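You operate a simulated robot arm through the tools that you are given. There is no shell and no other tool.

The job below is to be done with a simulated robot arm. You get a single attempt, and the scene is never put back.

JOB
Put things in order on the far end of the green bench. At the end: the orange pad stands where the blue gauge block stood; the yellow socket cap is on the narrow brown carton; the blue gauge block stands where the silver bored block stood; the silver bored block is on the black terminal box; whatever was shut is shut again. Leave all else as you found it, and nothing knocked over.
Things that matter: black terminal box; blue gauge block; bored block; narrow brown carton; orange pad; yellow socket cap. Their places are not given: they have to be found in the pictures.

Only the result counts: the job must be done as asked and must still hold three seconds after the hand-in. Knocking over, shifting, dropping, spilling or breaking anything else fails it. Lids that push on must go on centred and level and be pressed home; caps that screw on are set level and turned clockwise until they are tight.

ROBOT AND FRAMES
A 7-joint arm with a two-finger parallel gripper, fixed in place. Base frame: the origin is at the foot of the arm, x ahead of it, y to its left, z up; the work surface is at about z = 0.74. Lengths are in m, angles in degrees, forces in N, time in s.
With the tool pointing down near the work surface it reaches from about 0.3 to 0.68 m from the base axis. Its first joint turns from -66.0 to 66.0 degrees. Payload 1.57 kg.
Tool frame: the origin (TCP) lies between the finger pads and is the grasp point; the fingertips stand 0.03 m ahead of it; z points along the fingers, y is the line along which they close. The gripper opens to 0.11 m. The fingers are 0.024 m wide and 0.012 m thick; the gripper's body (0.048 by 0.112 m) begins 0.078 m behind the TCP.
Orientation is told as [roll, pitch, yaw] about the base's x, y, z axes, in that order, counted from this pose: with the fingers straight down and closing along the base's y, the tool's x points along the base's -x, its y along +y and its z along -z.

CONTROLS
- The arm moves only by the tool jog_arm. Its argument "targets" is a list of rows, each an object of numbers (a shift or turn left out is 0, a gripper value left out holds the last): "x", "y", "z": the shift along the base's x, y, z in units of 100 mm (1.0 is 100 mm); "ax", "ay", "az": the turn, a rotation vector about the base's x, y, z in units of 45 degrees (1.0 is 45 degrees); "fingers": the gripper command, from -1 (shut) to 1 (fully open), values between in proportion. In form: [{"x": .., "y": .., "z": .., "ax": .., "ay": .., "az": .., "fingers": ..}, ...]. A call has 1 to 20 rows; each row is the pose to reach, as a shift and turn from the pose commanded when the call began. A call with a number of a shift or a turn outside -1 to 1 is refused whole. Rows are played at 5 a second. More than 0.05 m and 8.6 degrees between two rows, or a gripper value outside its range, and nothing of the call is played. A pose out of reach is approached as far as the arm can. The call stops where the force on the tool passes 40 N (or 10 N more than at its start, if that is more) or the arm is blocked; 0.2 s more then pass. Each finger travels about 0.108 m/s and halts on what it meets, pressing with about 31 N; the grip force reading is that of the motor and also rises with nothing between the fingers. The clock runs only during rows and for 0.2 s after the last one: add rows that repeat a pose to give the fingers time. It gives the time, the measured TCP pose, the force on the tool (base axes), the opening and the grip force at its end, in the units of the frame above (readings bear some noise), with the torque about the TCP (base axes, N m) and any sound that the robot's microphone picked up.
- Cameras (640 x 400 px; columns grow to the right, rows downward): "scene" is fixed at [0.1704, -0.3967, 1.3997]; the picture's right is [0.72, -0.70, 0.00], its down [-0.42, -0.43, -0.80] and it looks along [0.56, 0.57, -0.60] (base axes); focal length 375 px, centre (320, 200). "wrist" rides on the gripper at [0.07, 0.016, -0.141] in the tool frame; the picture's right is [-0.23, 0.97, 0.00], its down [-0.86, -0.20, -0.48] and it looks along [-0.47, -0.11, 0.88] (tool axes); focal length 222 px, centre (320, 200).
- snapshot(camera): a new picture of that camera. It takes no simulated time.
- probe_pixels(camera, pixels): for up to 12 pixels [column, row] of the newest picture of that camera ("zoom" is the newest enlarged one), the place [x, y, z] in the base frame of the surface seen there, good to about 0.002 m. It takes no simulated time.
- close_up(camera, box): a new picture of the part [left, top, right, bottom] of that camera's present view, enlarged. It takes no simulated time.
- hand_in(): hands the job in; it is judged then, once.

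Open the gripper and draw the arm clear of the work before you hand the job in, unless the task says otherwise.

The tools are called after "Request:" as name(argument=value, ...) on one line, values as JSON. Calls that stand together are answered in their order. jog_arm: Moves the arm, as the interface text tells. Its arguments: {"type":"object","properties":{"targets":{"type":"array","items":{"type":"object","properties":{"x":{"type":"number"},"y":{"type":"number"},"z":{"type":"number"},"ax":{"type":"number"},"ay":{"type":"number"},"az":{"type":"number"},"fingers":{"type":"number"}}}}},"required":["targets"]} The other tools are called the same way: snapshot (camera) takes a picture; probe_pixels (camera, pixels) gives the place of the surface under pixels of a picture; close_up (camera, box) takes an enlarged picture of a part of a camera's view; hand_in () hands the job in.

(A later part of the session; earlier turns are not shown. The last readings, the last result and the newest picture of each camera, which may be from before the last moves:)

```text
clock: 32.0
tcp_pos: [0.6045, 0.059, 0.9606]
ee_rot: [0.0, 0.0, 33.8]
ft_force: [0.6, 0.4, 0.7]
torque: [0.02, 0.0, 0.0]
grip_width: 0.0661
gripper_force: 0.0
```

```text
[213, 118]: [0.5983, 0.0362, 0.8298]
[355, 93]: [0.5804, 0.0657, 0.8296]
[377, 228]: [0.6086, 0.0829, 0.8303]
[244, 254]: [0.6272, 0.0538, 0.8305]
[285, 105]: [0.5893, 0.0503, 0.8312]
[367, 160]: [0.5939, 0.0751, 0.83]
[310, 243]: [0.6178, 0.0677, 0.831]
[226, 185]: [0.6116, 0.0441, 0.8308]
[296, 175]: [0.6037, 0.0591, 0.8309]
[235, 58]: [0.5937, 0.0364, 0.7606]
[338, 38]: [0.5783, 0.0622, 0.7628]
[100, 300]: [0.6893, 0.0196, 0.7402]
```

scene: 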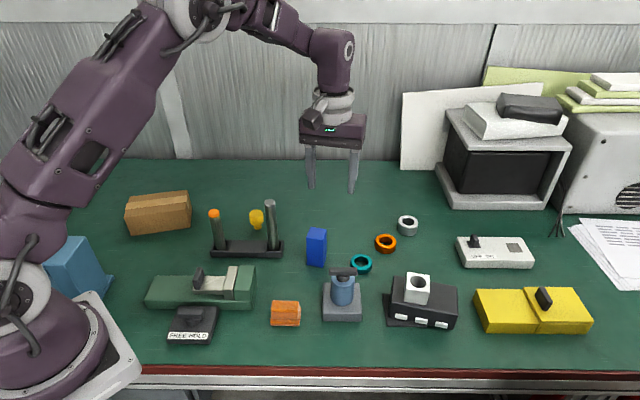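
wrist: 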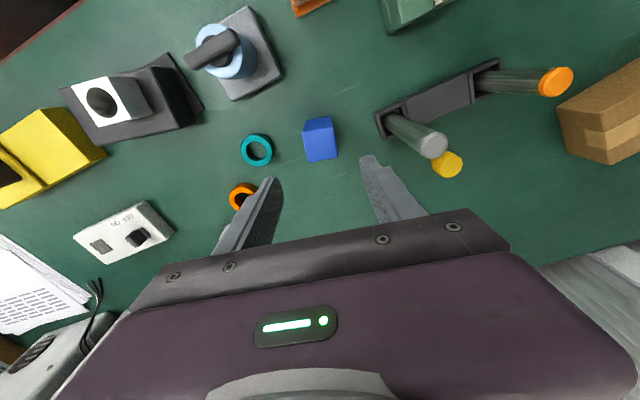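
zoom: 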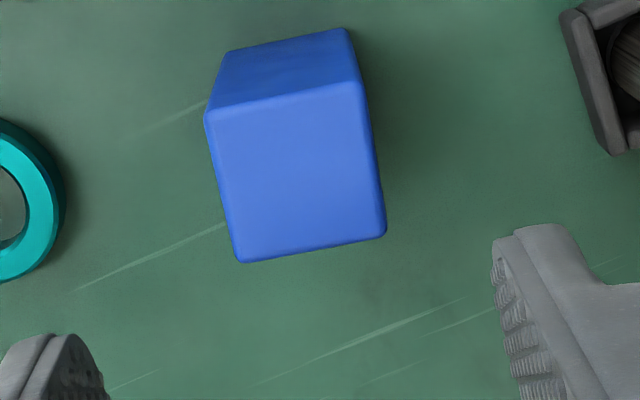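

Blue block centre is (0.6036,0.0596), yaw about 32.4°. I trim the turn by −1.4° and lower around it to TCP z≈0.785.

Request:
jog_arm(targets=[{"z": -0.3, "az": -0.03}, {"z": -0.7, "az": -0.03}, {"z": -1.0, "az": -0.03}, {"z": -1.0, "az": -0.03}])

Request:
jog_arm(targets=[{"z": -0.2}, {"z": -0.4}, {"z": -0.6}, {"z": -0.76}, {"z": -0.76}])

Request:
close_up(camera="scene", box=[250, 180, 400, 290])

Request:
snapshot(camera="wrist")

```text
clock: 33.0
tcp_pos: [0.6042, 0.0575, 0.8634]
ee_rot: [0.1, 0.0, 32.5]
ft_force: [-0.6, -0.2, 0.0]
torque: [0.01, 0.02, 0.02]
grip_width: 0.0661
gripper_force: 0.0
```

```text
clock: 34.2
tcp_pos: [0.6041, 0.0596, 0.7855]
ee_rot: [0.0, 0.0, 32.5]
ft_force: [-0.9, -1.0, -0.2]
torque: [-0.02, -0.01, 0.02]
grip_width: 0.0659
gripper_force: 0.2
```

```text
3.64 times, centred on (325, 235) of scene
```

zoom: 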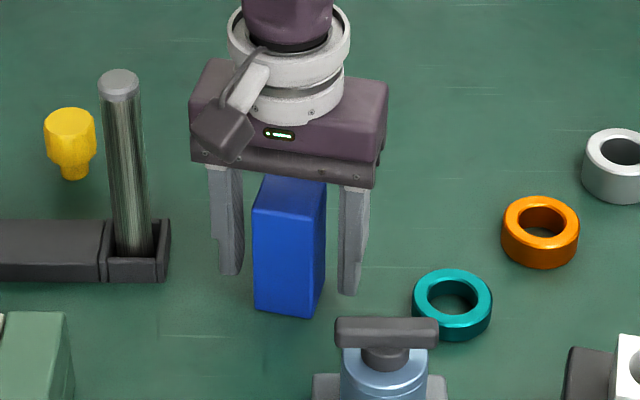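

```text
taken
```

wrist: 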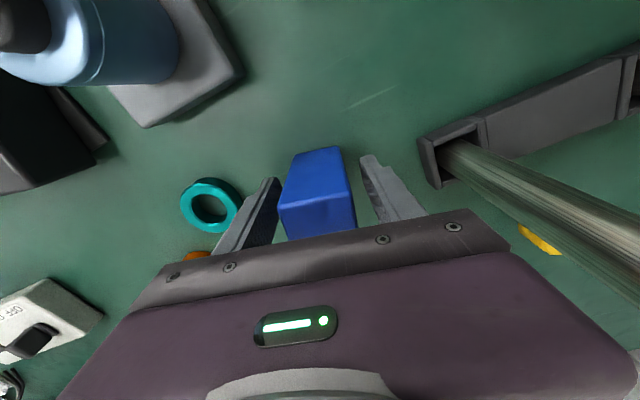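

The fingers straddle the blue block evenly. I close and lift it.

Request:
jog_arm(targets=[{"fingers": -1}, {"fingers": -1}, {"fingers": -1}, {"fingers": -1}])

Request:
jog_arm(targets=[{"z": 0.05}, {"z": 0.2}, {"z": 0.5}, {"z": 0.8}, {"z": 1.0}, {"z": 1.0}])

Request:
jog_arm(targets=[{"z": 0.3}, {"z": 0.7}, {"z": 1.0}, {"z": 1.0}])

Request:
snapshot(camera="scene")

Request:
snapshot(camera="wrist")

```text
clock: 35.2
tcp_pos: [0.6048, 0.0594, 0.7857]
ee_rot: [-0.1, -0.1, 32.6]
ft_force: [0.4, 0.1, 0.4]
torque: [0.0, -0.03, 0.01]
grip_width: 0.0394
gripper_force: 31.1
```

```text
clock: 36.6
tcp_pos: [0.6038, 0.0587, 0.8879]
ee_rot: [0.0, 0.0, 32.5]
ft_force: [-0.5, 0.6, -0.9]
torque: [-0.01, 0.01, -0.02]
grip_width: 0.04
gripper_force: 30.9
```

```text
clock: 37.6
tcp_pos: [0.6018, 0.058, 0.9872]
ee_rot: [-0.1, 0.0, 32.5]
ft_force: [0.0, 0.7, -1.7]
torque: [-0.04, -0.02, -0.01]
grip_width: 0.04
gripper_force: 31.0
```

```text
taken
```

scene: 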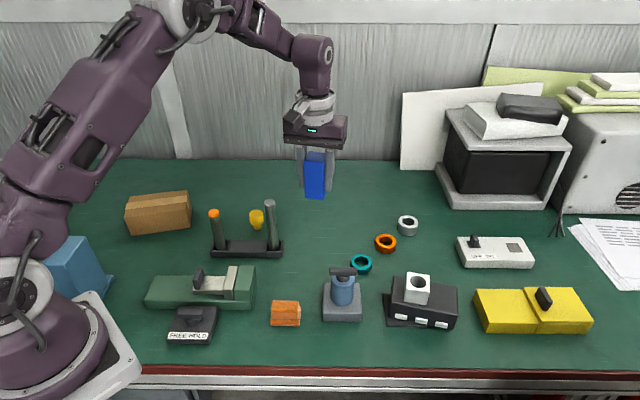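

```text
taken
```

wrist: 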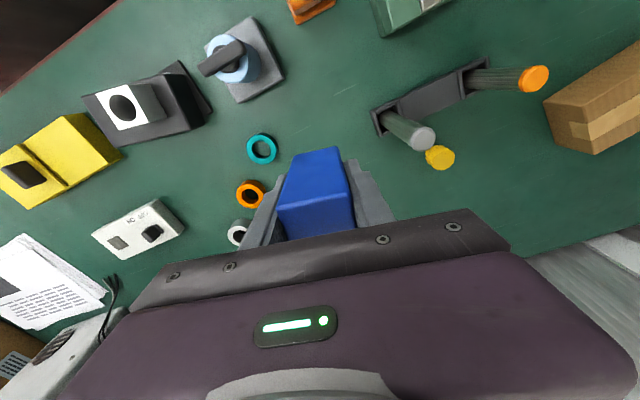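

Blue block is held (opening 0.040). I raise a little more and carry it over toward the silver block's old place (0.389,0.3036), turning to 45°.

Request:
jog_arm(targets=[{"z": 0.2}, {"x": -0.1, "y": 0.12, "z": 0.3}, {"x": -0.4, "y": 0.45, "z": 0.3, "az": 0.05}, {"x": -0.715, "y": 0.813, "z": 0.3, "az": 0.1}, {"x": -0.715, "y": 0.813, "z": 0.3, "az": 0.1}])

Request:
jog_arm(targets=[{"x": -0.2, "y": 0.23, "az": 0.05}, {"x": -0.45, "y": 0.51, "az": 0.1}, {"x": -0.715, "y": 0.813, "az": 0.178}, {"x": -0.715, "y": 0.813, "az": 0.178}])

Request:
jog_arm(targets=[{"x": -0.2, "y": 0.23}, {"x": -0.45, "y": 0.51}, {"x": -0.715, "y": 0.814}, {"x": -0.715, "y": 0.814}, {"x": -0.715, "y": 0.814}])

Request:
snapshot(camera="scene")

Request:
snapshot(camera="wrist")

```text
clock: 38.8
tcp_pos: [0.5317, 0.1424, 1.017]
ee_rot: [0.0, 0.0, 37.0]
ft_force: [-0.1, -0.4, -1.2]
torque: [-0.02, 0.0, -0.01]
grip_width: 0.0401
gripper_force: 31.4
```

```text
clock: 39.8
tcp_pos: [0.4599, 0.2228, 1.0169]
ee_rot: [0.0, 0.1, 45.1]
ft_force: [-0.4, 0.5, -1.7]
torque: [0.02, -0.01, -0.01]
grip_width: 0.0397
gripper_force: 30.8
```

```text
clock: 41.0
tcp_pos: [0.3883, 0.3015, 1.0171]
ee_rot: [0.0, 0.0, 45.0]
ft_force: [0.5, -0.1, -2.3]
torque: [0.02, 0.01, -0.01]
grip_width: 0.0397
gripper_force: 31.1
```

```text
taken
```

scene: 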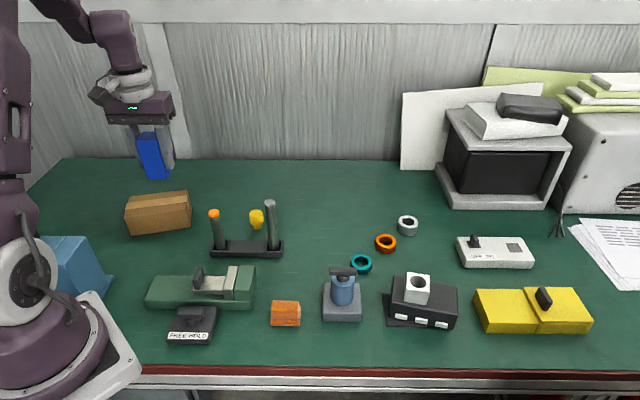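

```text
taken
```

wrist: 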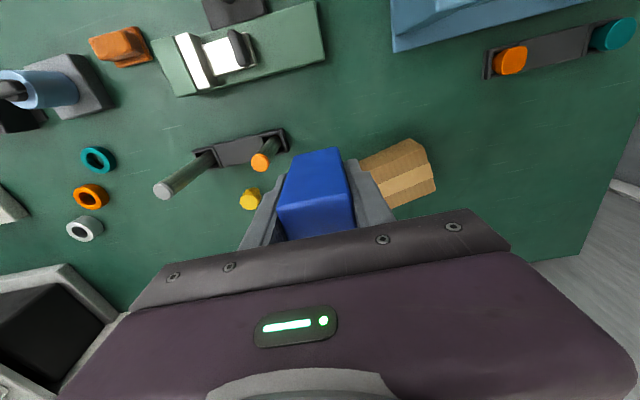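

Blue block hangs above the old silver place; the carton and rack are clear of the gripper. I lower in two stages to TCP z≈0.815 and check.

Request:
jog_arm(targets=[{"z": -0.35}, {"z": -0.7}, {"z": -1.0}, {"z": -1.0}])

Request:
jog_arm(targets=[{"z": -0.3}, {"z": -0.6}, {"z": -0.85}, {"z": -1.0}, {"z": -1.0}])

Request:
close_up(camera="scene", box=[110, 160, 260, 280])

Request:
snapshot(camera="wrist")

```text
clock: 42.0
tcp_pos: [0.3869, 0.3032, 0.9149]
ee_rot: [0.0, 0.0, 44.9]
ft_force: [0.0, -0.1, -1.0]
torque: [-0.01, -0.02, -0.02]
grip_width: 0.0397
gripper_force: 31.2
```

```text
clock: 43.2
tcp_pos: [0.3881, 0.3036, 0.8136]
ee_rot: [0.0, 0.0, 45.1]
ft_force: [0.6, -0.7, -1.1]
torque: [-0.04, 0.04, 0.02]
grip_width: 0.0399
gripper_force: 30.0
```

```text
3.33 times, centred on (185, 220) of scene
```

zoom: 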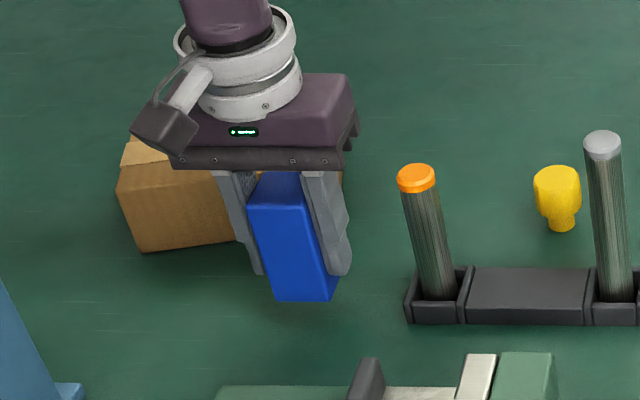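

```text
taken
```

wrist: 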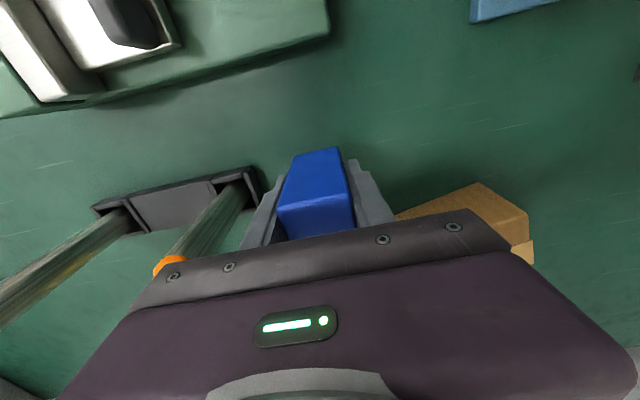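

Clear. Block bottom is about 30 mm above the bench; I lower 28 mm, then creep.

Request:
jog_arm(targets=[{"z": -0.12}, {"z": -0.22}, {"z": -0.27}, {"z": -0.285}, {"z": -0.29}, {"z": -0.29}])

Request:
jog_arm(targets=[{"z": -0.005}, {"z": -0.01}, {"z": -0.01}])

```text
clock: 44.6
tcp_pos: [0.3884, 0.3033, 0.7845]
ee_rot: [0.0, 0.0, 45.0]
ft_force: [0.2, -1.0, 3.5]
torque: [0.06, -0.05, 0.04]
grip_width: 0.0399
gripper_force: 31.0
```

```text
clock: 45.4
tcp_pos: [0.3892, 0.3035, 0.7855]
ee_rot: [0.0, -0.1, 45.2]
ft_force: [-2.9, -3.4, 25.5]
torque: [0.04, -0.01, 0.01]
grip_width: 0.04
gripper_force: 30.9
```

Contact is firm (25 N). I back off 0.9 mm, open to 66 mm and rise straight up.

Request:
jog_arm(targets=[{"z": 0.009}, {"z": 0.009}, {"z": 0.009, "fingers": -0.1}, {"z": 0.009, "fingers": 0.2}, {"z": 0.009, "fingers": 0.2}])

Request:
jog_arm(targets=[{"z": 0.1}, {"z": 0.3}, {"z": 0.6}, {"z": 1.0}, {"z": 1.0}])

Request:
jog_arm(targets=[{"z": 0.4}, {"z": 0.8}, {"z": 1.0}, {"z": 1.0}])

Request:
snapshot(camera="scene")

Request:
snapshot(camera="wrist")

```text
clock: 46.6
tcp_pos: [0.388, 0.303, 0.7872]
ee_rot: [-0.1, -0.1, 45.0]
ft_force: [-0.9, 1.1, 0.6]
torque: [-0.01, 0.01, 0.0]
grip_width: 0.066
gripper_force: 0.1
```

```text
clock: 47.8
tcp_pos: [0.3891, 0.3013, 0.887]
ee_rot: [0.0, -0.1, 45.1]
ft_force: [1.4, 0.5, 0.4]
torque: [0.03, 0.0, 0.0]
grip_width: 0.0658
gripper_force: 0.1
```

```text
clock: 48.8
tcp_pos: [0.3901, 0.3045, 0.9853]
ee_rot: [0.0, -0.1, 45.2]
ft_force: [0.5, -0.1, 0.0]
torque: [0.01, -0.02, -0.02]
grip_width: 0.0662
gripper_force: 0.0
```

```text
taken
```

scene: 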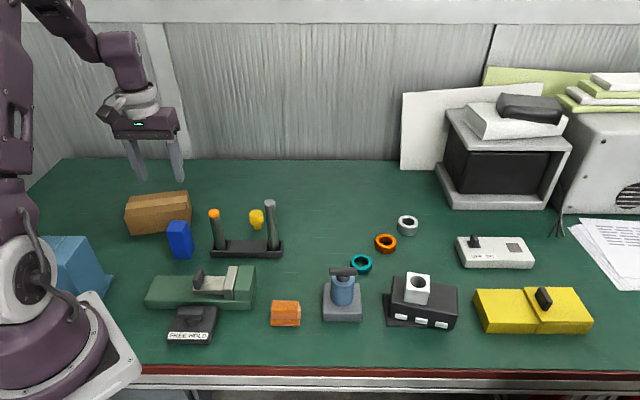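

```text
taken
```

wrist: 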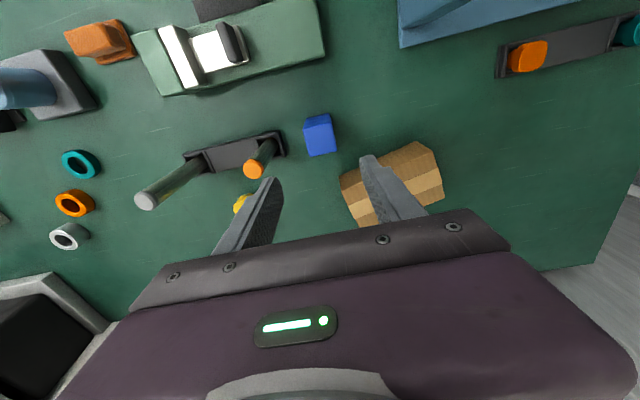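

The blue block stands at the silver block's old place. I measure its top from the wrist view to verify.

Request:
close_up(camera="wrist", box=[285, 100, 355, 170])

Request:
probe_pixels(camera="wrist", pixels=[[307, 128], [331, 124], [334, 150], [311, 154], [320, 138]])

```text
5.71 times, centred on (320, 135) of wrist
```

zoom: 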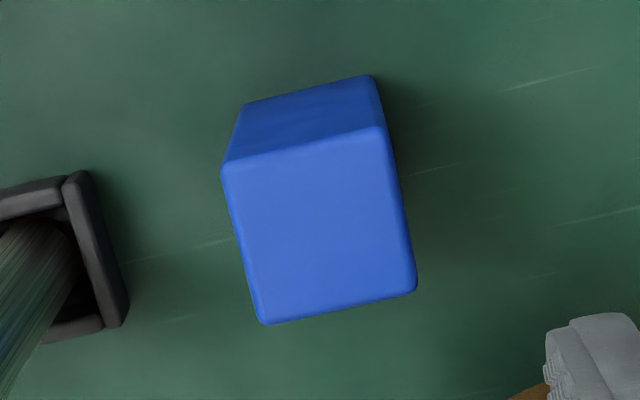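

```text
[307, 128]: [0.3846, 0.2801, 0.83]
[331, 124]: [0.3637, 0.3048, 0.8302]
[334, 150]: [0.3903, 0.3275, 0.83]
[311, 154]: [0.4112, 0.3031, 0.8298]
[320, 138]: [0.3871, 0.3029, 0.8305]
```

Blue is centred at about (0.388,0.303), as wanted. I travel to above the orange pad at (0.448,-0.011), opening the fingers to 77 mm.

Request:
jog_arm(targets=[{"x": 0.05, "y": -0.3}, {"x": 0.12, "y": -0.65}, {"x": 0.2, "y": -1.0}, {"x": 0.2, "y": -1.0}])

Request:
jog_arm(targets=[{"x": 0.05, "y": -0.3}, {"x": 0.12, "y": -0.65}, {"x": 0.2, "y": -1.0}, {"x": 0.2, "y": -1.0}])

Request:
jog_arm(targets=[{"x": 0.05, "y": -0.3}, {"x": 0.12, "y": -0.65}, {"x": 0.192, "y": -1.0}, {"x": 0.192, "y": -1.0, "fingers": 0.4}, {"x": 0.192, "y": -1.0, "fingers": 0.4}])

Request:
snapshot(camera="wrist")

Request:
snapshot(camera="scene")

```text
clock: 49.8
tcp_pos: [0.4103, 0.2014, 0.9861]
ee_rot: [0.1, 0.0, 45.1]
ft_force: [-0.3, 0.0, 1.4]
torque: [0.0, 0.01, 0.03]
grip_width: 0.0659
gripper_force: 0.0
```

```text
clock: 50.8
tcp_pos: [0.4296, 0.1043, 0.9865]
ee_rot: [0.1, -0.1, 45.2]
ft_force: [-0.1, -0.6, 0.3]
torque: [0.01, -0.01, 0.01]
grip_width: 0.0659
gripper_force: 0.0
```

```text
clock: 52.0
tcp_pos: [0.4502, 0.0035, 0.9841]
ee_rot: [0.0, 0.0, 45.1]
ft_force: [0.7, -0.1, -0.8]
torque: [-0.02, -0.01, -0.03]
grip_width: 0.0771
gripper_force: 0.0
```

```text
taken
```

wrist: 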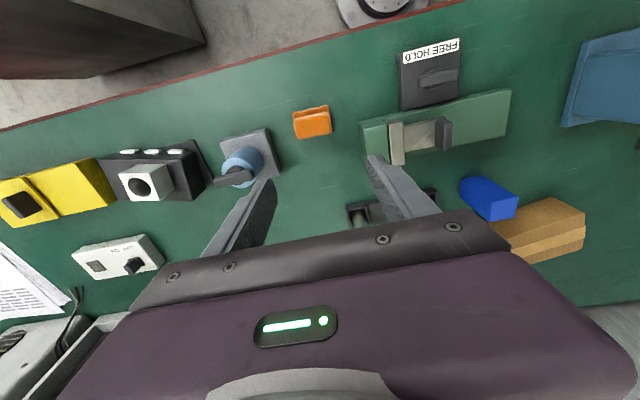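

```text
taken
```

scene: 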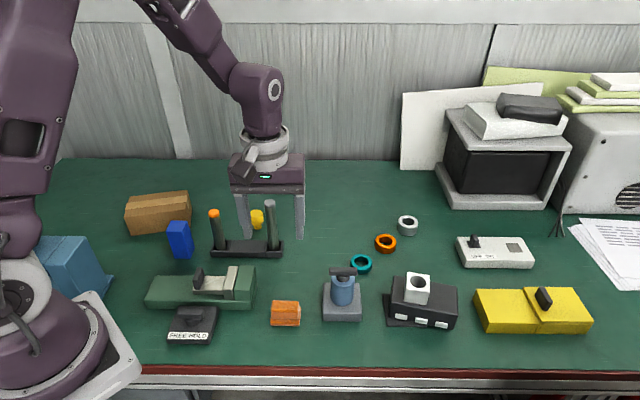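

Orange pad shows at (312,122) in the wrist view. I shift the last 14 mm, lower 60 mm, and measure it from above.

Request:
jog_arm(targets=[{"y": -0.144, "z": -0.2}, {"y": -0.144, "z": -0.5}, {"y": -0.144, "z": -0.6}, {"y": -0.144, "z": -0.6}])

Request:
snapshot(camera="wrist")

Request:
close_up(camera="wrist", box=[275, 95, 365, 175])

```text
clock: 53.0
tcp_pos: [0.4485, -0.0108, 0.9262]
ee_rot: [0.0, -0.1, 45.0]
ft_force: [0.9, 0.3, 0.0]
torque: [-0.02, 0.01, 0.01]
grip_width: 0.0773
gripper_force: 0.0
```

```text
taken
```

wrist: 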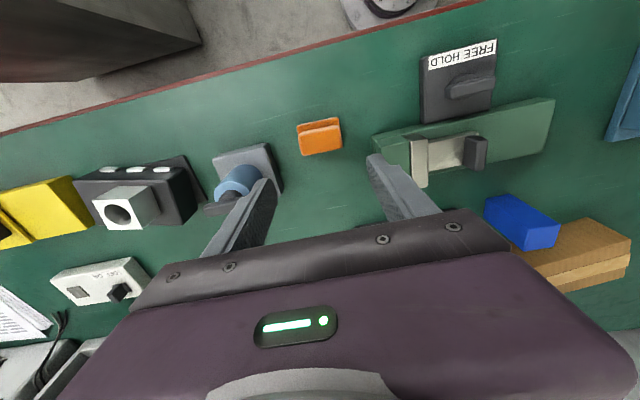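

```text
5.00 times, centred on (320, 135) of wrist
```

zoom: 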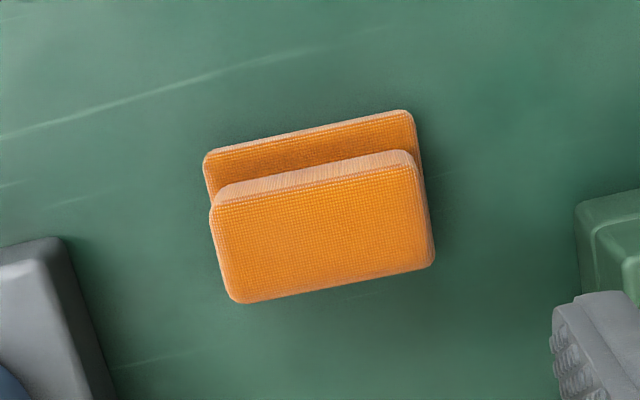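

The zoom shows the block top corners at (213,205), (413,165), (433,262), (238,300) and the plate's near edge corners at (205,155), (410,112). I probe these.

Request:
probe_pixels(camera="zoom", pixels=[[217, 210], [411, 170], [428, 258], [240, 297], [322, 235], [209, 157], [408, 115], [211, 180], [418, 165], [305, 150], [590, 225], [60, 245]])

```text
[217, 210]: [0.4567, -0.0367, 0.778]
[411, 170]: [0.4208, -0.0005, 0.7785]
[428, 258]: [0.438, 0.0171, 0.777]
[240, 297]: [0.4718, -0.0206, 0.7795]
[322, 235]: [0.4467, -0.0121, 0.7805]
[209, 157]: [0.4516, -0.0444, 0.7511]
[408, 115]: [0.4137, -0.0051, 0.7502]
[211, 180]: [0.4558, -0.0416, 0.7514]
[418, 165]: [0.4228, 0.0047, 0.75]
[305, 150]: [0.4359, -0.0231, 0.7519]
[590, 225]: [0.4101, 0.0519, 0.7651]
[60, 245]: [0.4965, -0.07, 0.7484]
```

Orange pad centre is (0.447,-0.0103), aligned at 45°. I trim 1 mm and lower to TCP z≈0.7735 with the fingers at its ends.

Request:
jog_arm(targets=[{"x": -0.012, "y": 0.005, "z": -0.3}, {"x": -0.012, "y": 0.005, "z": -0.6}, {"x": -0.012, "y": 0.005, "z": -0.9}, {"x": -0.012, "y": 0.005, "z": -0.9}])

Request:
jog_arm(targets=[{"z": -0.2}, {"z": -0.4}, {"z": -0.55}, {"z": -0.62}, {"z": -0.62}])

Request:
close_up(camera="scene", box=[225, 240, 375, 345])

Request:
snapshot(camera="wrist")

```text
clock: 54.0
tcp_pos: [0.447, -0.0111, 0.836]
ee_rot: [0.0, 0.0, 45.0]
ft_force: [0.0, 0.4, -0.3]
torque: [-0.02, -0.02, 0.01]
grip_width: 0.0773
gripper_force: 0.1
```

```text
clock: 55.2
tcp_pos: [0.4468, -0.0106, 0.7741]
ee_rot: [0.0, -0.1, 45.0]
ft_force: [0.3, 0.2, -0.3]
torque: [0.03, -0.01, -0.06]
grip_width: 0.077
gripper_force: 0.1
```

```text
3.81 times, centred on (300, 292) of scene
```

zoom: 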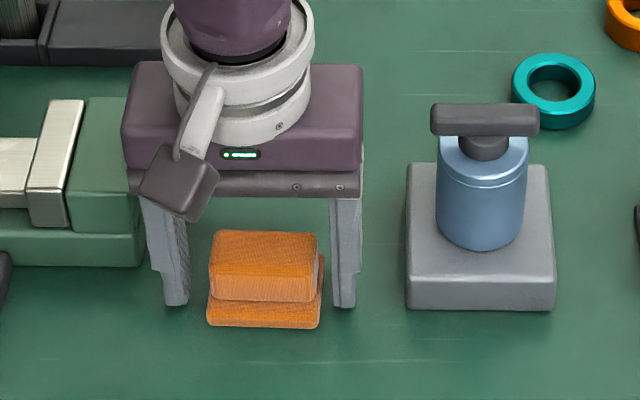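

```text
taken
```

wrist: 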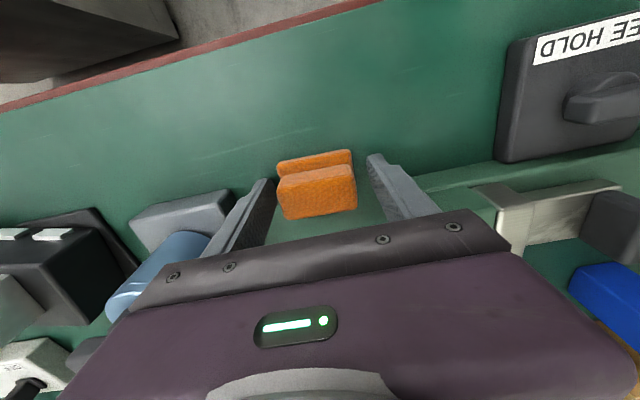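

The fingers stand clear on both ends of the pad. I close on it.

Request:
jog_arm(targets=[{"fingers": -1}, {"fingers": -1}, {"fingers": -1}, {"fingers": -1}])

Request:
close_up(camera="scene", box=[225, 240, 375, 345])

Request:
snapshot(camera="wrist")

```text
clock: 56.2
tcp_pos: [0.4451, -0.0111, 0.7734]
ee_rot: [0.0, 0.0, 45.0]
ft_force: [-0.1, -0.4, -0.8]
torque: [-0.03, -0.05, -0.02]
grip_width: 0.059
gripper_force: 31.0
```

```text
3.81 times, centred on (300, 292) of scene
```

zoom: 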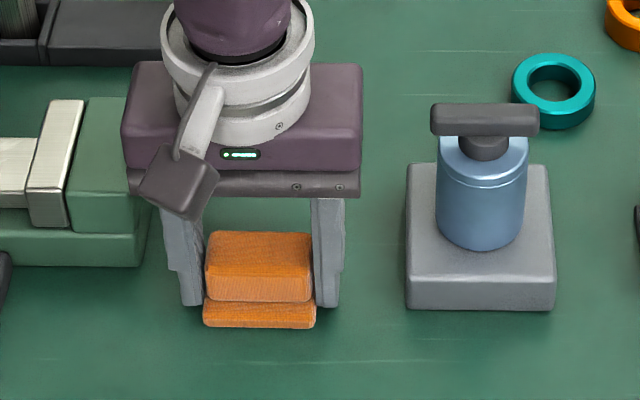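

```text
taken
```

wrist: 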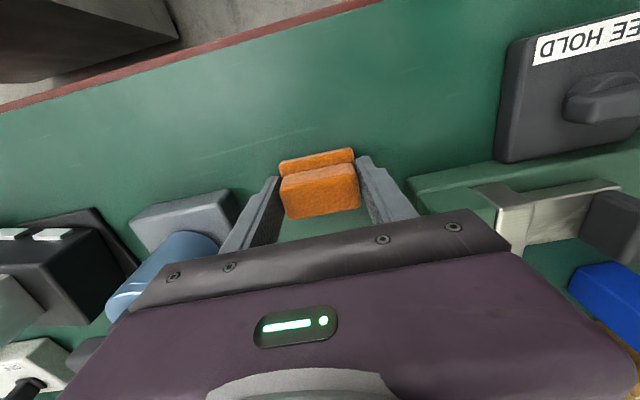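

Gripped at 0.059 with 31 N. I lift slowly and check that the pad comes level.

Request:
jog_arm(targets=[{"z": 0.05}, {"z": 0.15}, {"z": 0.35}, {"z": 0.6}, {"z": 0.8}, {"z": 1.0}, {"z": 1.0}])

Request:
close_up(camera="scene", box=[205, 190, 355, 310])

Request:
close_up(camera="wrist", box=[260, 120, 380, 240])

```text
clock: 57.8
tcp_pos: [0.4474, -0.0102, 0.8733]
ee_rot: [0.0, 0.0, 45.1]
ft_force: [0.0, -0.1, -0.1]
torque: [-0.03, 0.01, 0.02]
grip_width: 0.059
gripper_force: 30.9
```

```text
3.33 times, centred on (280, 250) of scene
```

zoom: 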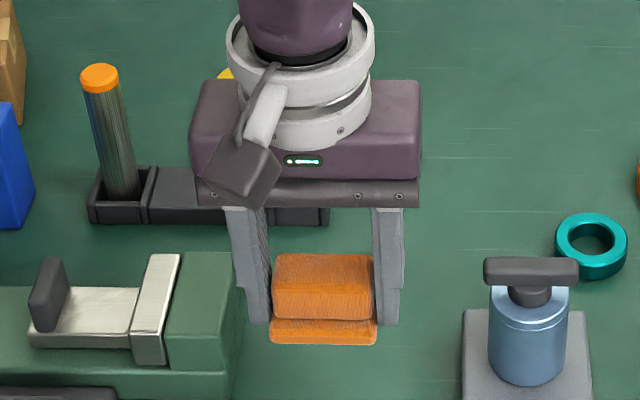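

```text
3.33 times, centred on (320, 180) of wrist
```

zoom: 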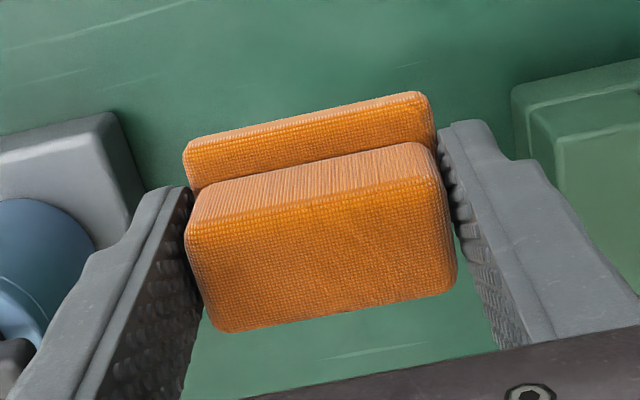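

The pad hangs level. I probe its top face corners in this zoom to know its exact place relative to the TCP (0.447,-0.0103).

Request:
probe_pixels(camera="zoom", pixels=[[198, 238], [430, 188], [448, 282], [228, 325], [322, 258], [192, 150], [425, 98], [200, 175], [428, 120], [310, 180]])

```text
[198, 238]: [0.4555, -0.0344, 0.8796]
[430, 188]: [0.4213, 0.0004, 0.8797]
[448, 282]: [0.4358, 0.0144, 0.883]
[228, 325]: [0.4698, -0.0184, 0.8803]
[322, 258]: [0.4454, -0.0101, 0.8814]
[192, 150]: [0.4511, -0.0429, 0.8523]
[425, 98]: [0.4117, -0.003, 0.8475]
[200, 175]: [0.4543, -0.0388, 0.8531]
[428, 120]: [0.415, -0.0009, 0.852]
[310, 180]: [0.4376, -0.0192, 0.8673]
```

The pad is centred within about 1–2 mm. I raise 100 mm, carry it to above the blue block's old place (0.604,0.059).

Request:
jog_arm(targets=[{"z": 0.35}, {"z": 0.7}, {"z": 1.0}, {"z": 1.0}])

Request:
jog_arm(targets=[{"x": 0.25, "y": 0.11}, {"x": 0.5, "y": 0.22}, {"x": 0.787, "y": 0.346}, {"x": 0.787, "y": 0.346}])

Request:
jog_arm(targets=[{"x": 0.25, "y": 0.11}, {"x": 0.5, "y": 0.22}, {"x": 0.786, "y": 0.346}, {"x": 0.786, "y": 0.346}, {"x": 0.786, "y": 0.346}])

Request:
snapshot(camera="scene")

Request:
snapshot(camera="wrist")

```text
clock: 58.8
tcp_pos: [0.4469, -0.01, 0.9764]
ee_rot: [0.1, 0.1, 45.1]
ft_force: [0.8, 0.1, -0.7]
torque: [0.0, 0.03, 0.03]
grip_width: 0.0593
gripper_force: 30.9
```

```text
clock: 59.8
tcp_pos: [0.5272, 0.0245, 0.9747]
ee_rot: [0.0, 0.0, 45.0]
ft_force: [-0.2, 0.4, -0.5]
torque: [0.04, 0.03, 0.0]
grip_width: 0.0591
gripper_force: 31.3
```

```text
clock: 61.0
tcp_pos: [0.6031, 0.0589, 0.9732]
ee_rot: [0.0, 0.0, 45.0]
ft_force: [-0.1, 0.8, -0.9]
torque: [0.0, -0.02, 0.02]
grip_width: 0.0586
gripper_force: 30.5
```

```text
taken
```

scene: 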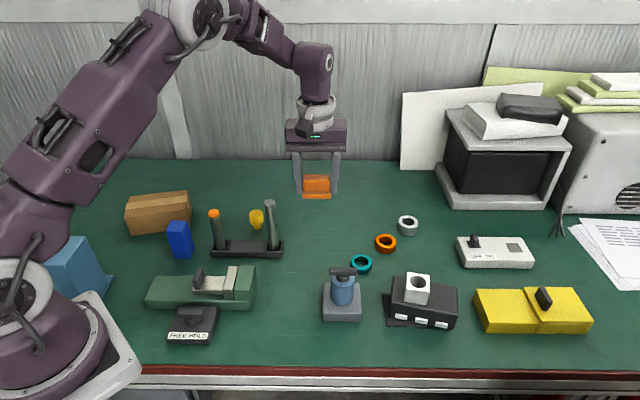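

```text
taken
```

wrist: 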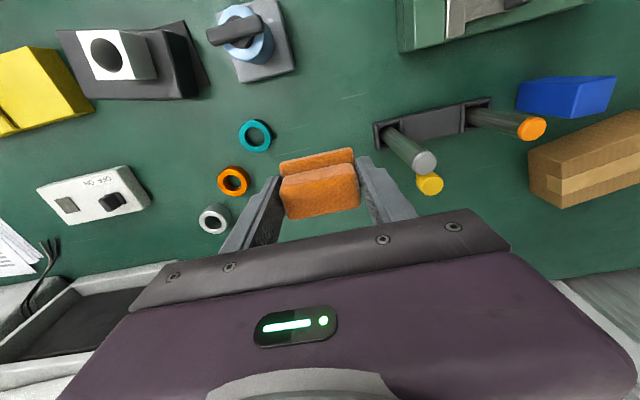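

Above the target, rods and rings clear. I lower to about 10 mm above the bench.

Request:
jog_arm(targets=[{"z": -0.35}, {"z": -0.7}, {"z": -1.0}, {"z": -1.0}])

Request:
jog_arm(targets=[{"z": -0.3}, {"z": -0.6}, {"z": -0.8}, {"z": -0.9}, {"z": -0.9}])

Request:
close_up(camera="scene", box=[245, 180, 395, 300])

Request:
snapshot(camera="wrist")

```text
clock: 62.0
tcp_pos: [0.604, 0.0577, 0.8726]
ee_rot: [0.0, -0.1, 45.0]
ft_force: [-0.3, 0.2, -1.6]
torque: [-0.01, -0.01, 0.0]
grip_width: 0.0589
gripper_force: 31.3
```

```text
clock: 63.2
tcp_pos: [0.6046, 0.0584, 0.7851]
ee_rot: [0.0, 0.0, 44.9]
ft_force: [0.4, -0.2, -0.1]
torque: [0.04, 0.01, 0.02]
grip_width: 0.059
gripper_force: 30.7
```

```text
3.33 times, centred on (320, 240) of scene
```

zoom: 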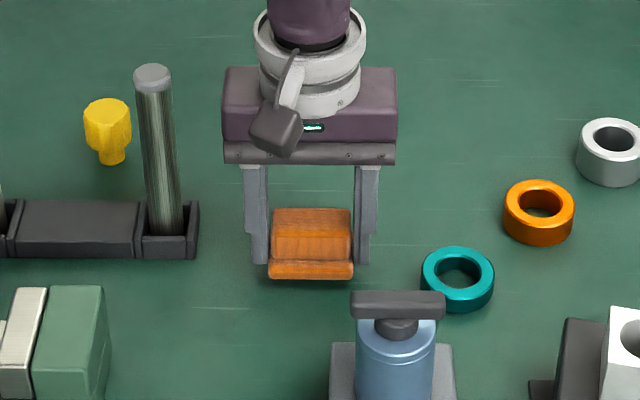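

```text
taken
```

wrist: 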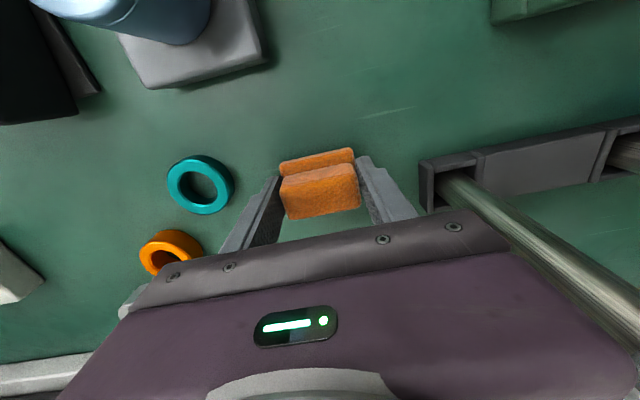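

Now about 10 mm above the bench with the pad level; I creep down the last stretch.

Request:
jog_arm(targets=[{"z": -0.04}, {"z": -0.07}, {"z": -0.085}, {"z": -0.092}, {"z": -0.096}, {"z": -0.096}])

Request:
jog_arm(targets=[{"z": -0.005}, {"z": -0.01}, {"z": -0.01}])

```text
clock: 64.6
tcp_pos: [0.6041, 0.0582, 0.7749]
ee_rot: [-0.1, 0.1, 45.0]
ft_force: [0.2, -0.6, -1.5]
torque: [0.0, 0.05, 0.0]
grip_width: 0.0588
gripper_force: 30.7
```

```text
clock: 65.4
tcp_pos: [0.6039, 0.058, 0.774]
ee_rot: [-0.1, 0.1, 44.9]
ft_force: [-0.1, 0.6, -1.6]
torque: [-0.02, -0.02, 0.02]
grip_width: 0.0588
gripper_force: 30.9
```

No contact yet (fz −1.6). I go on in half-millimetre steps.

Request:
jog_arm(targets=[{"z": -0.005}, {"z": -0.01}, {"z": -0.01}])

Request:
close_up(camera="scene", box=[290, 225, 350, 275])

```text
clock: 66.2
tcp_pos: [0.6045, 0.0587, 0.7742]
ee_rot: [-0.1, 0.0, 45.0]
ft_force: [-5.5, -2.5, 23.8]
torque: [-0.05, 0.21, -0.02]
grip_width: 0.0588
gripper_force: 31.0
```

```text
8.00 times, centred on (320, 250) of scene
```

zoom: 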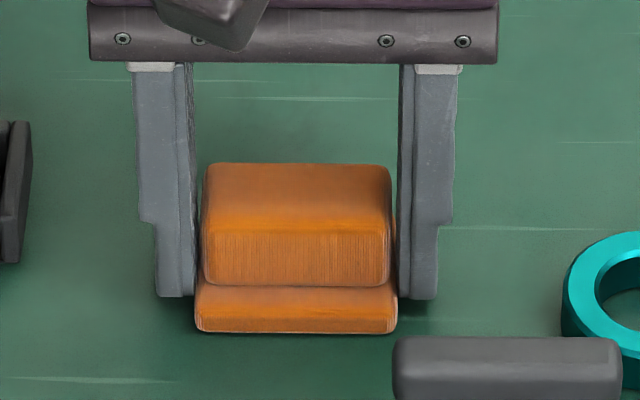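

Contact is firm (24 N) and the pad sits flat. I back off 0.8 mm, open to 77 mm, and rise straight up.

Request:
jog_arm(targets=[{"z": 0.008}, {"z": 0.008}, {"z": 0.008, "fingers": 0.15}, {"z": 0.008, "fingers": 0.4}, {"z": 0.008, "fingers": 0.4}])

Request:
jog_arm(targets=[{"z": 0.1}, {"z": 0.3}, {"z": 0.6}, {"z": 1.0}, {"z": 1.0}])

Request:
jog_arm(targets=[{"z": 0.4}, {"z": 0.8}, {"z": 1.0}, {"z": 1.0}])

Request:
snapshot(camera="scene")

Request:
snapshot(camera="wrist")

Request:
close_up(camera="wrist", box=[275, 95, 365, 175])

```text
clock: 67.4
tcp_pos: [0.6046, 0.0586, 0.7728]
ee_rot: [0.0, 0.0, 45.0]
ft_force: [0.3, -0.2, 0.6]
torque: [0.03, 0.03, 0.0]
grip_width: 0.077
gripper_force: 0.2
```

```text
clock: 68.6
tcp_pos: [0.6032, 0.0581, 0.8737]
ee_rot: [0.0, 0.0, 45.0]
ft_force: [0.1, -0.2, 0.7]
torque: [-0.01, -0.03, 0.01]
grip_width: 0.0771
gripper_force: 0.1
```

```text
clock: 69.6
tcp_pos: [0.6061, 0.0577, 0.9738]
ee_rot: [0.1, 0.0, 45.0]
ft_force: [1.1, 0.0, -0.2]
torque: [-0.01, 0.0, -0.01]
grip_width: 0.0769
gripper_force: 0.0
```

```text
taken
```

scene: 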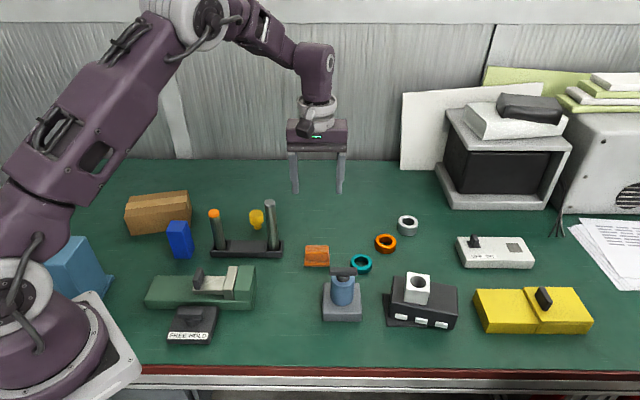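

```text
taken
```

wrist: 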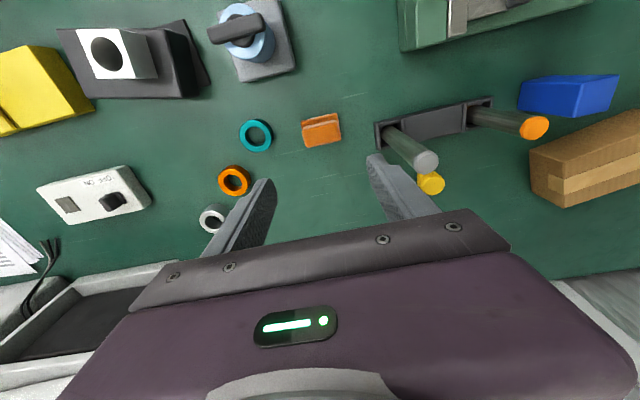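

```text
5.00 times, centred on (320, 135) of wrist
```

zoom: 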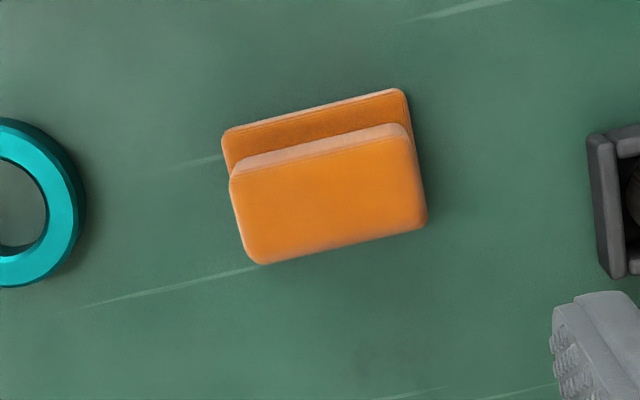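

The pad stands at the blue block's old place. I probe its top corners, zoom (235,180), (408,145), (422,224), (258,260), to verify the centre.

Request:
probe_pixels(camera="zoom", pixels=[[236, 184], [406, 146], [422, 222], [258, 257], [328, 202], [226, 135], [402, 94]])

Request:
probe_pixels(camera="scene", pixels=[[307, 249], [326, 249], [327, 258], [306, 258], [317, 264], [256, 213], [256, 228], [270, 204], [213, 213]])

```text
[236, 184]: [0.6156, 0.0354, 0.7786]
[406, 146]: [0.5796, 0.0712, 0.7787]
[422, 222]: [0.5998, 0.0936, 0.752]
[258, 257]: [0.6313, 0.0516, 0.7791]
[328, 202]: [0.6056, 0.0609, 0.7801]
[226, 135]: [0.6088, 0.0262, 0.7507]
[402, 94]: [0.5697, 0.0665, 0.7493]
```

```text
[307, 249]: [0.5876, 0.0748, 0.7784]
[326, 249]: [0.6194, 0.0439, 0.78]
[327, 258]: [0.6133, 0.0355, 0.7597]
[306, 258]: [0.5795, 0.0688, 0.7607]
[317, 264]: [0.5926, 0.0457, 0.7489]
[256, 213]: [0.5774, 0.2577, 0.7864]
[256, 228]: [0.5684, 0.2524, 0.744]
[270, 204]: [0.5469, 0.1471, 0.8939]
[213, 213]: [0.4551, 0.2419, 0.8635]
```

The pad's centre is within about 1.5 mm of the blue block's old centre. Next I move above the yellow cap near (0.577,0.256), turning back to yaw 0.

Request:
jog_arm(targets=[{"y": 0.17, "z": 0.15, "az": -0.167, "fingers": 0.2}, {"y": 0.33, "z": 0.3, "az": -0.333}, {"x": -0.05, "y": 0.5, "z": 0.3, "az": -0.5}, {"x": -0.1, "y": 0.67, "z": 0.3, "az": -0.667}, {"x": -0.15, "y": 0.83, "z": 0.3, "az": -0.833}, {"x": -0.2, "y": 1.0, "z": 0.3, "az": -1.0}, {"x": -0.2, "y": 1.0, "z": 0.3, "az": -1.0}])

Request:
jog_arm(targets=[{"x": -0.02, "y": 0.35}, {"x": -0.05, "y": 0.7}, {"x": -0.073, "y": 0.97}, {"x": -0.073, "y": 0.97}, {"x": -0.073, "y": 0.97}])

Request:
snapshot(camera="scene")

Request:
snapshot(camera="wrist")

Request:
close_up(camera="wrist", box=[275, 95, 365, 175])

```text
clock: 71.2
tcp_pos: [0.5832, 0.1583, 1.0048]
ee_rot: [0.0, -0.1, -0.1]
ft_force: [-0.2, 0.3, 0.2]
torque: [0.02, -0.02, -0.03]
grip_width: 0.066
gripper_force: 0.0
```

```text
clock: 72.4
tcp_pos: [0.5765, 0.2565, 1.0031]
ee_rot: [0.0, -0.1, 0.1]
ft_force: [0.1, 0.2, 0.2]
torque: [0.01, -0.02, 0.02]
grip_width: 0.0662
gripper_force: 0.1
```

```text
taken
```

scene: 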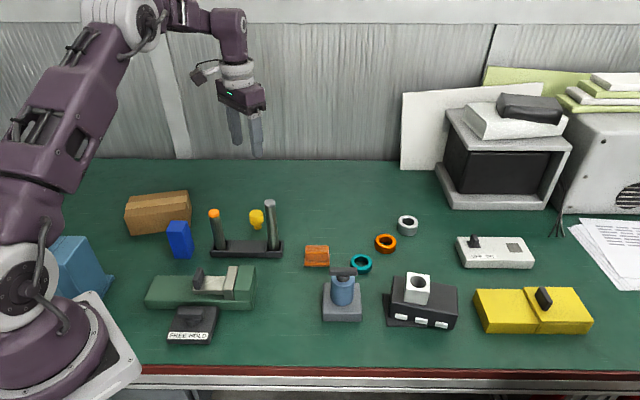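

```text
taken
```

wrist: 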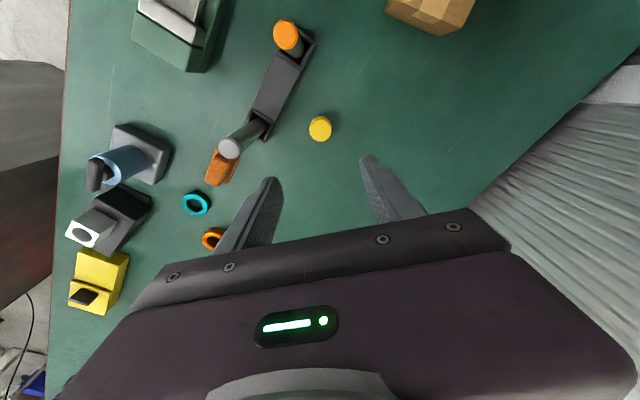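

```text
5.00 times, centred on (320, 135) of wrist
```

zoom: 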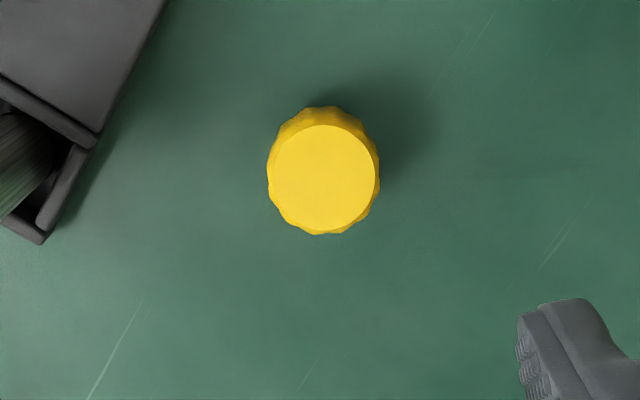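

The cap's round top is centred at zoom (322,180). I probe its centre and rim.

Request:
probe_pixels(camera="zoom", pixels=[[322, 180], [278, 180], [367, 180], [322, 132], [322, 227], [290, 148], [355, 212], [290, 212], [355, 148], [322, 115]])

```text
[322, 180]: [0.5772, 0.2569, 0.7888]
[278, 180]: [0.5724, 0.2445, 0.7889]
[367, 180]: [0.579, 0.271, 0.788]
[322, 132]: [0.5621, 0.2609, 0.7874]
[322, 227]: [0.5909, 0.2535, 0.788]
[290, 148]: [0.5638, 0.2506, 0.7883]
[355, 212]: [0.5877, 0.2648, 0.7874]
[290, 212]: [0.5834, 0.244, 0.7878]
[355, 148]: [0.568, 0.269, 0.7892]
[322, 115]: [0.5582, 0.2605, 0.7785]
```

Cap centre is (0.576,0.2573), top z 0.788. I trim and lower in stages over it.

Request:
jog_arm(targets=[{"x": -0.01, "y": 0.014, "z": -0.35}, {"x": -0.01, "y": 0.014, "z": -0.7}, {"x": -0.01, "y": 0.014, "z": -1.0}, {"x": -0.01, "y": 0.014, "z": -1.0}])

Request:
jog_arm(targets=[{"z": -0.3}, {"z": -0.6}, {"z": -0.6}])

Request:
snapshot(camera="wrist")

Request:
close_up(camera="scene", box=[190, 140, 340, 260])

```text
clock: 73.4
tcp_pos: [0.575, 0.2574, 0.9019]
ee_rot: [0.0, 0.0, 0.0]
ft_force: [-0.4, 0.0, 0.6]
torque: [-0.01, -0.02, -0.03]
grip_width: 0.066
gripper_force: 0.1
```

```text
clock: 74.2
tcp_pos: [0.576, 0.2585, 0.8414]
ee_rot: [0.0, 0.0, 0.0]
ft_force: [-0.1, 0.2, 0.3]
torque: [0.02, 0.03, -0.02]
grip_width: 0.066
gripper_force: 0.1
```

```text
taken
```

wrist: 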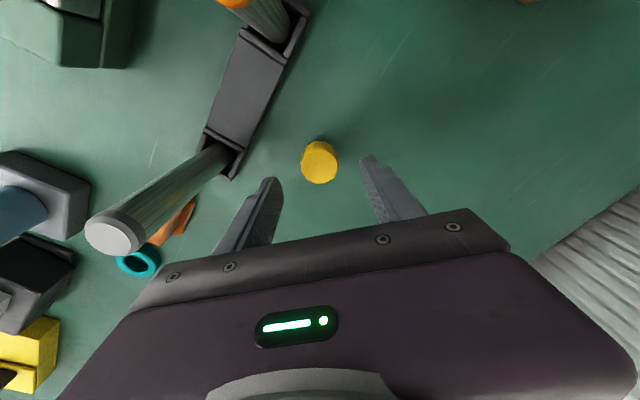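

```text
3.33 times, centred on (265, 200) of scene
```

zoom: 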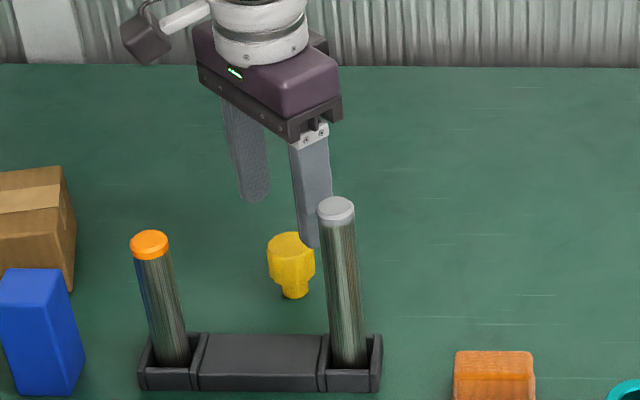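

Clear of the rods. I lower the remaining 66 mm to TCP z≈0.777 around the head.

Request:
jog_arm(targets=[{"z": -0.2}, {"z": -0.4}, {"z": -0.55}, {"z": -0.66}, {"z": -0.66}])

Request:
snapshot(camera="wrist")

Request:
close_up(camera="scene", box=[190, 150, 340, 270])

```text
clock: 75.4
tcp_pos: [0.5754, 0.2557, 0.7772]
ee_rot: [0.0, -0.1, 0.0]
ft_force: [-1.3, 0.0, -0.3]
torque: [0.0, -0.02, 0.07]
grip_width: 0.0659
gripper_force: 0.0
```

```text
taken
```

wrist: 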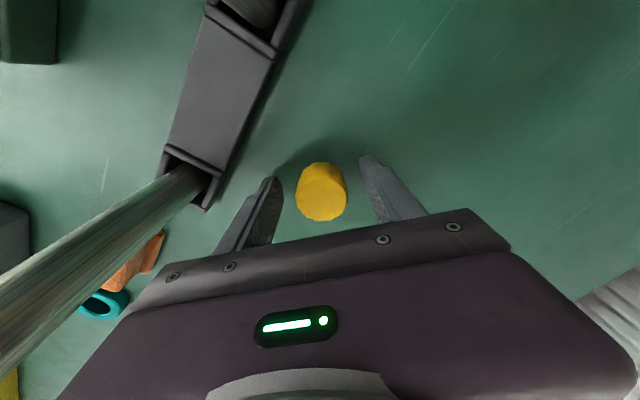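

```text
3.33 times, centred on (265, 210) of scene
```

zoom: 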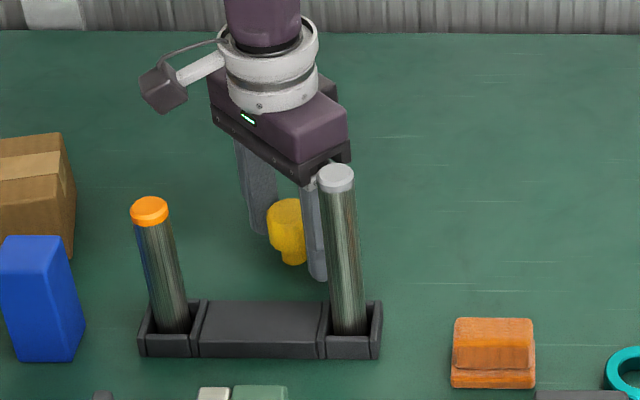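

The cap at (322,191) is centred between the fingers. I close gently in steps.

Request:
jog_arm(targets=[{"fingers": -0.1}, {"fingers": -0.2}, {"fingers": -0.27}, {"fingers": -0.34}, {"fingers": -0.4}, {"fingers": -0.5}, {"fingers": -1}, {"fingers": -1}, {"fingers": -1}])

Request:
snapshot(camera="wrist")

Request:
close_up(camera="scene", box=[230, 190, 300, 250])

```text
clock: 77.4
tcp_pos: [0.5758, 0.2577, 0.7768]
ee_rot: [0.0, 0.0, 0.0]
ft_force: [1.0, 1.4, -0.3]
torque: [-0.04, 0.0, 0.03]
grip_width: 0.0339
gripper_force: 31.3
```

```text
taken
```

wrist: 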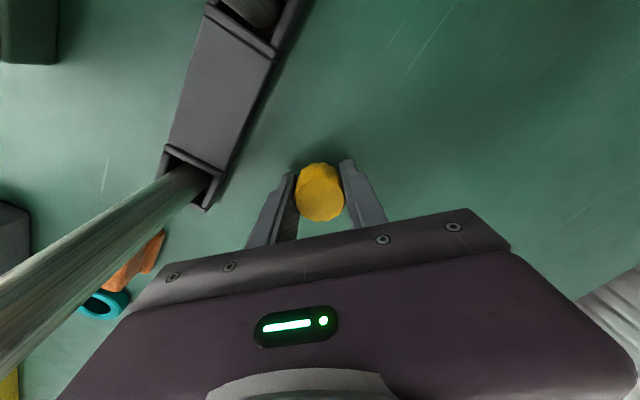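

```text
6.67 times, centred on (265, 220) of scene
```

zoom: 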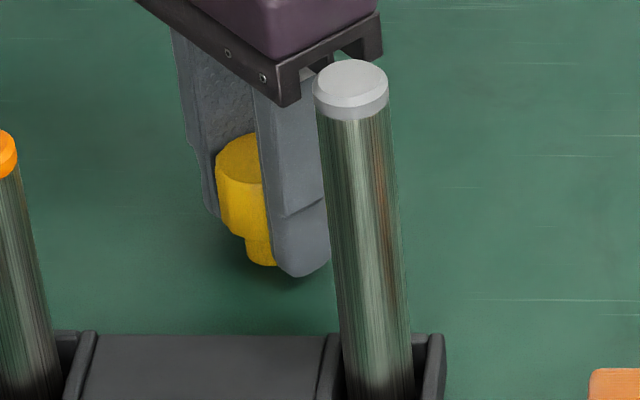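

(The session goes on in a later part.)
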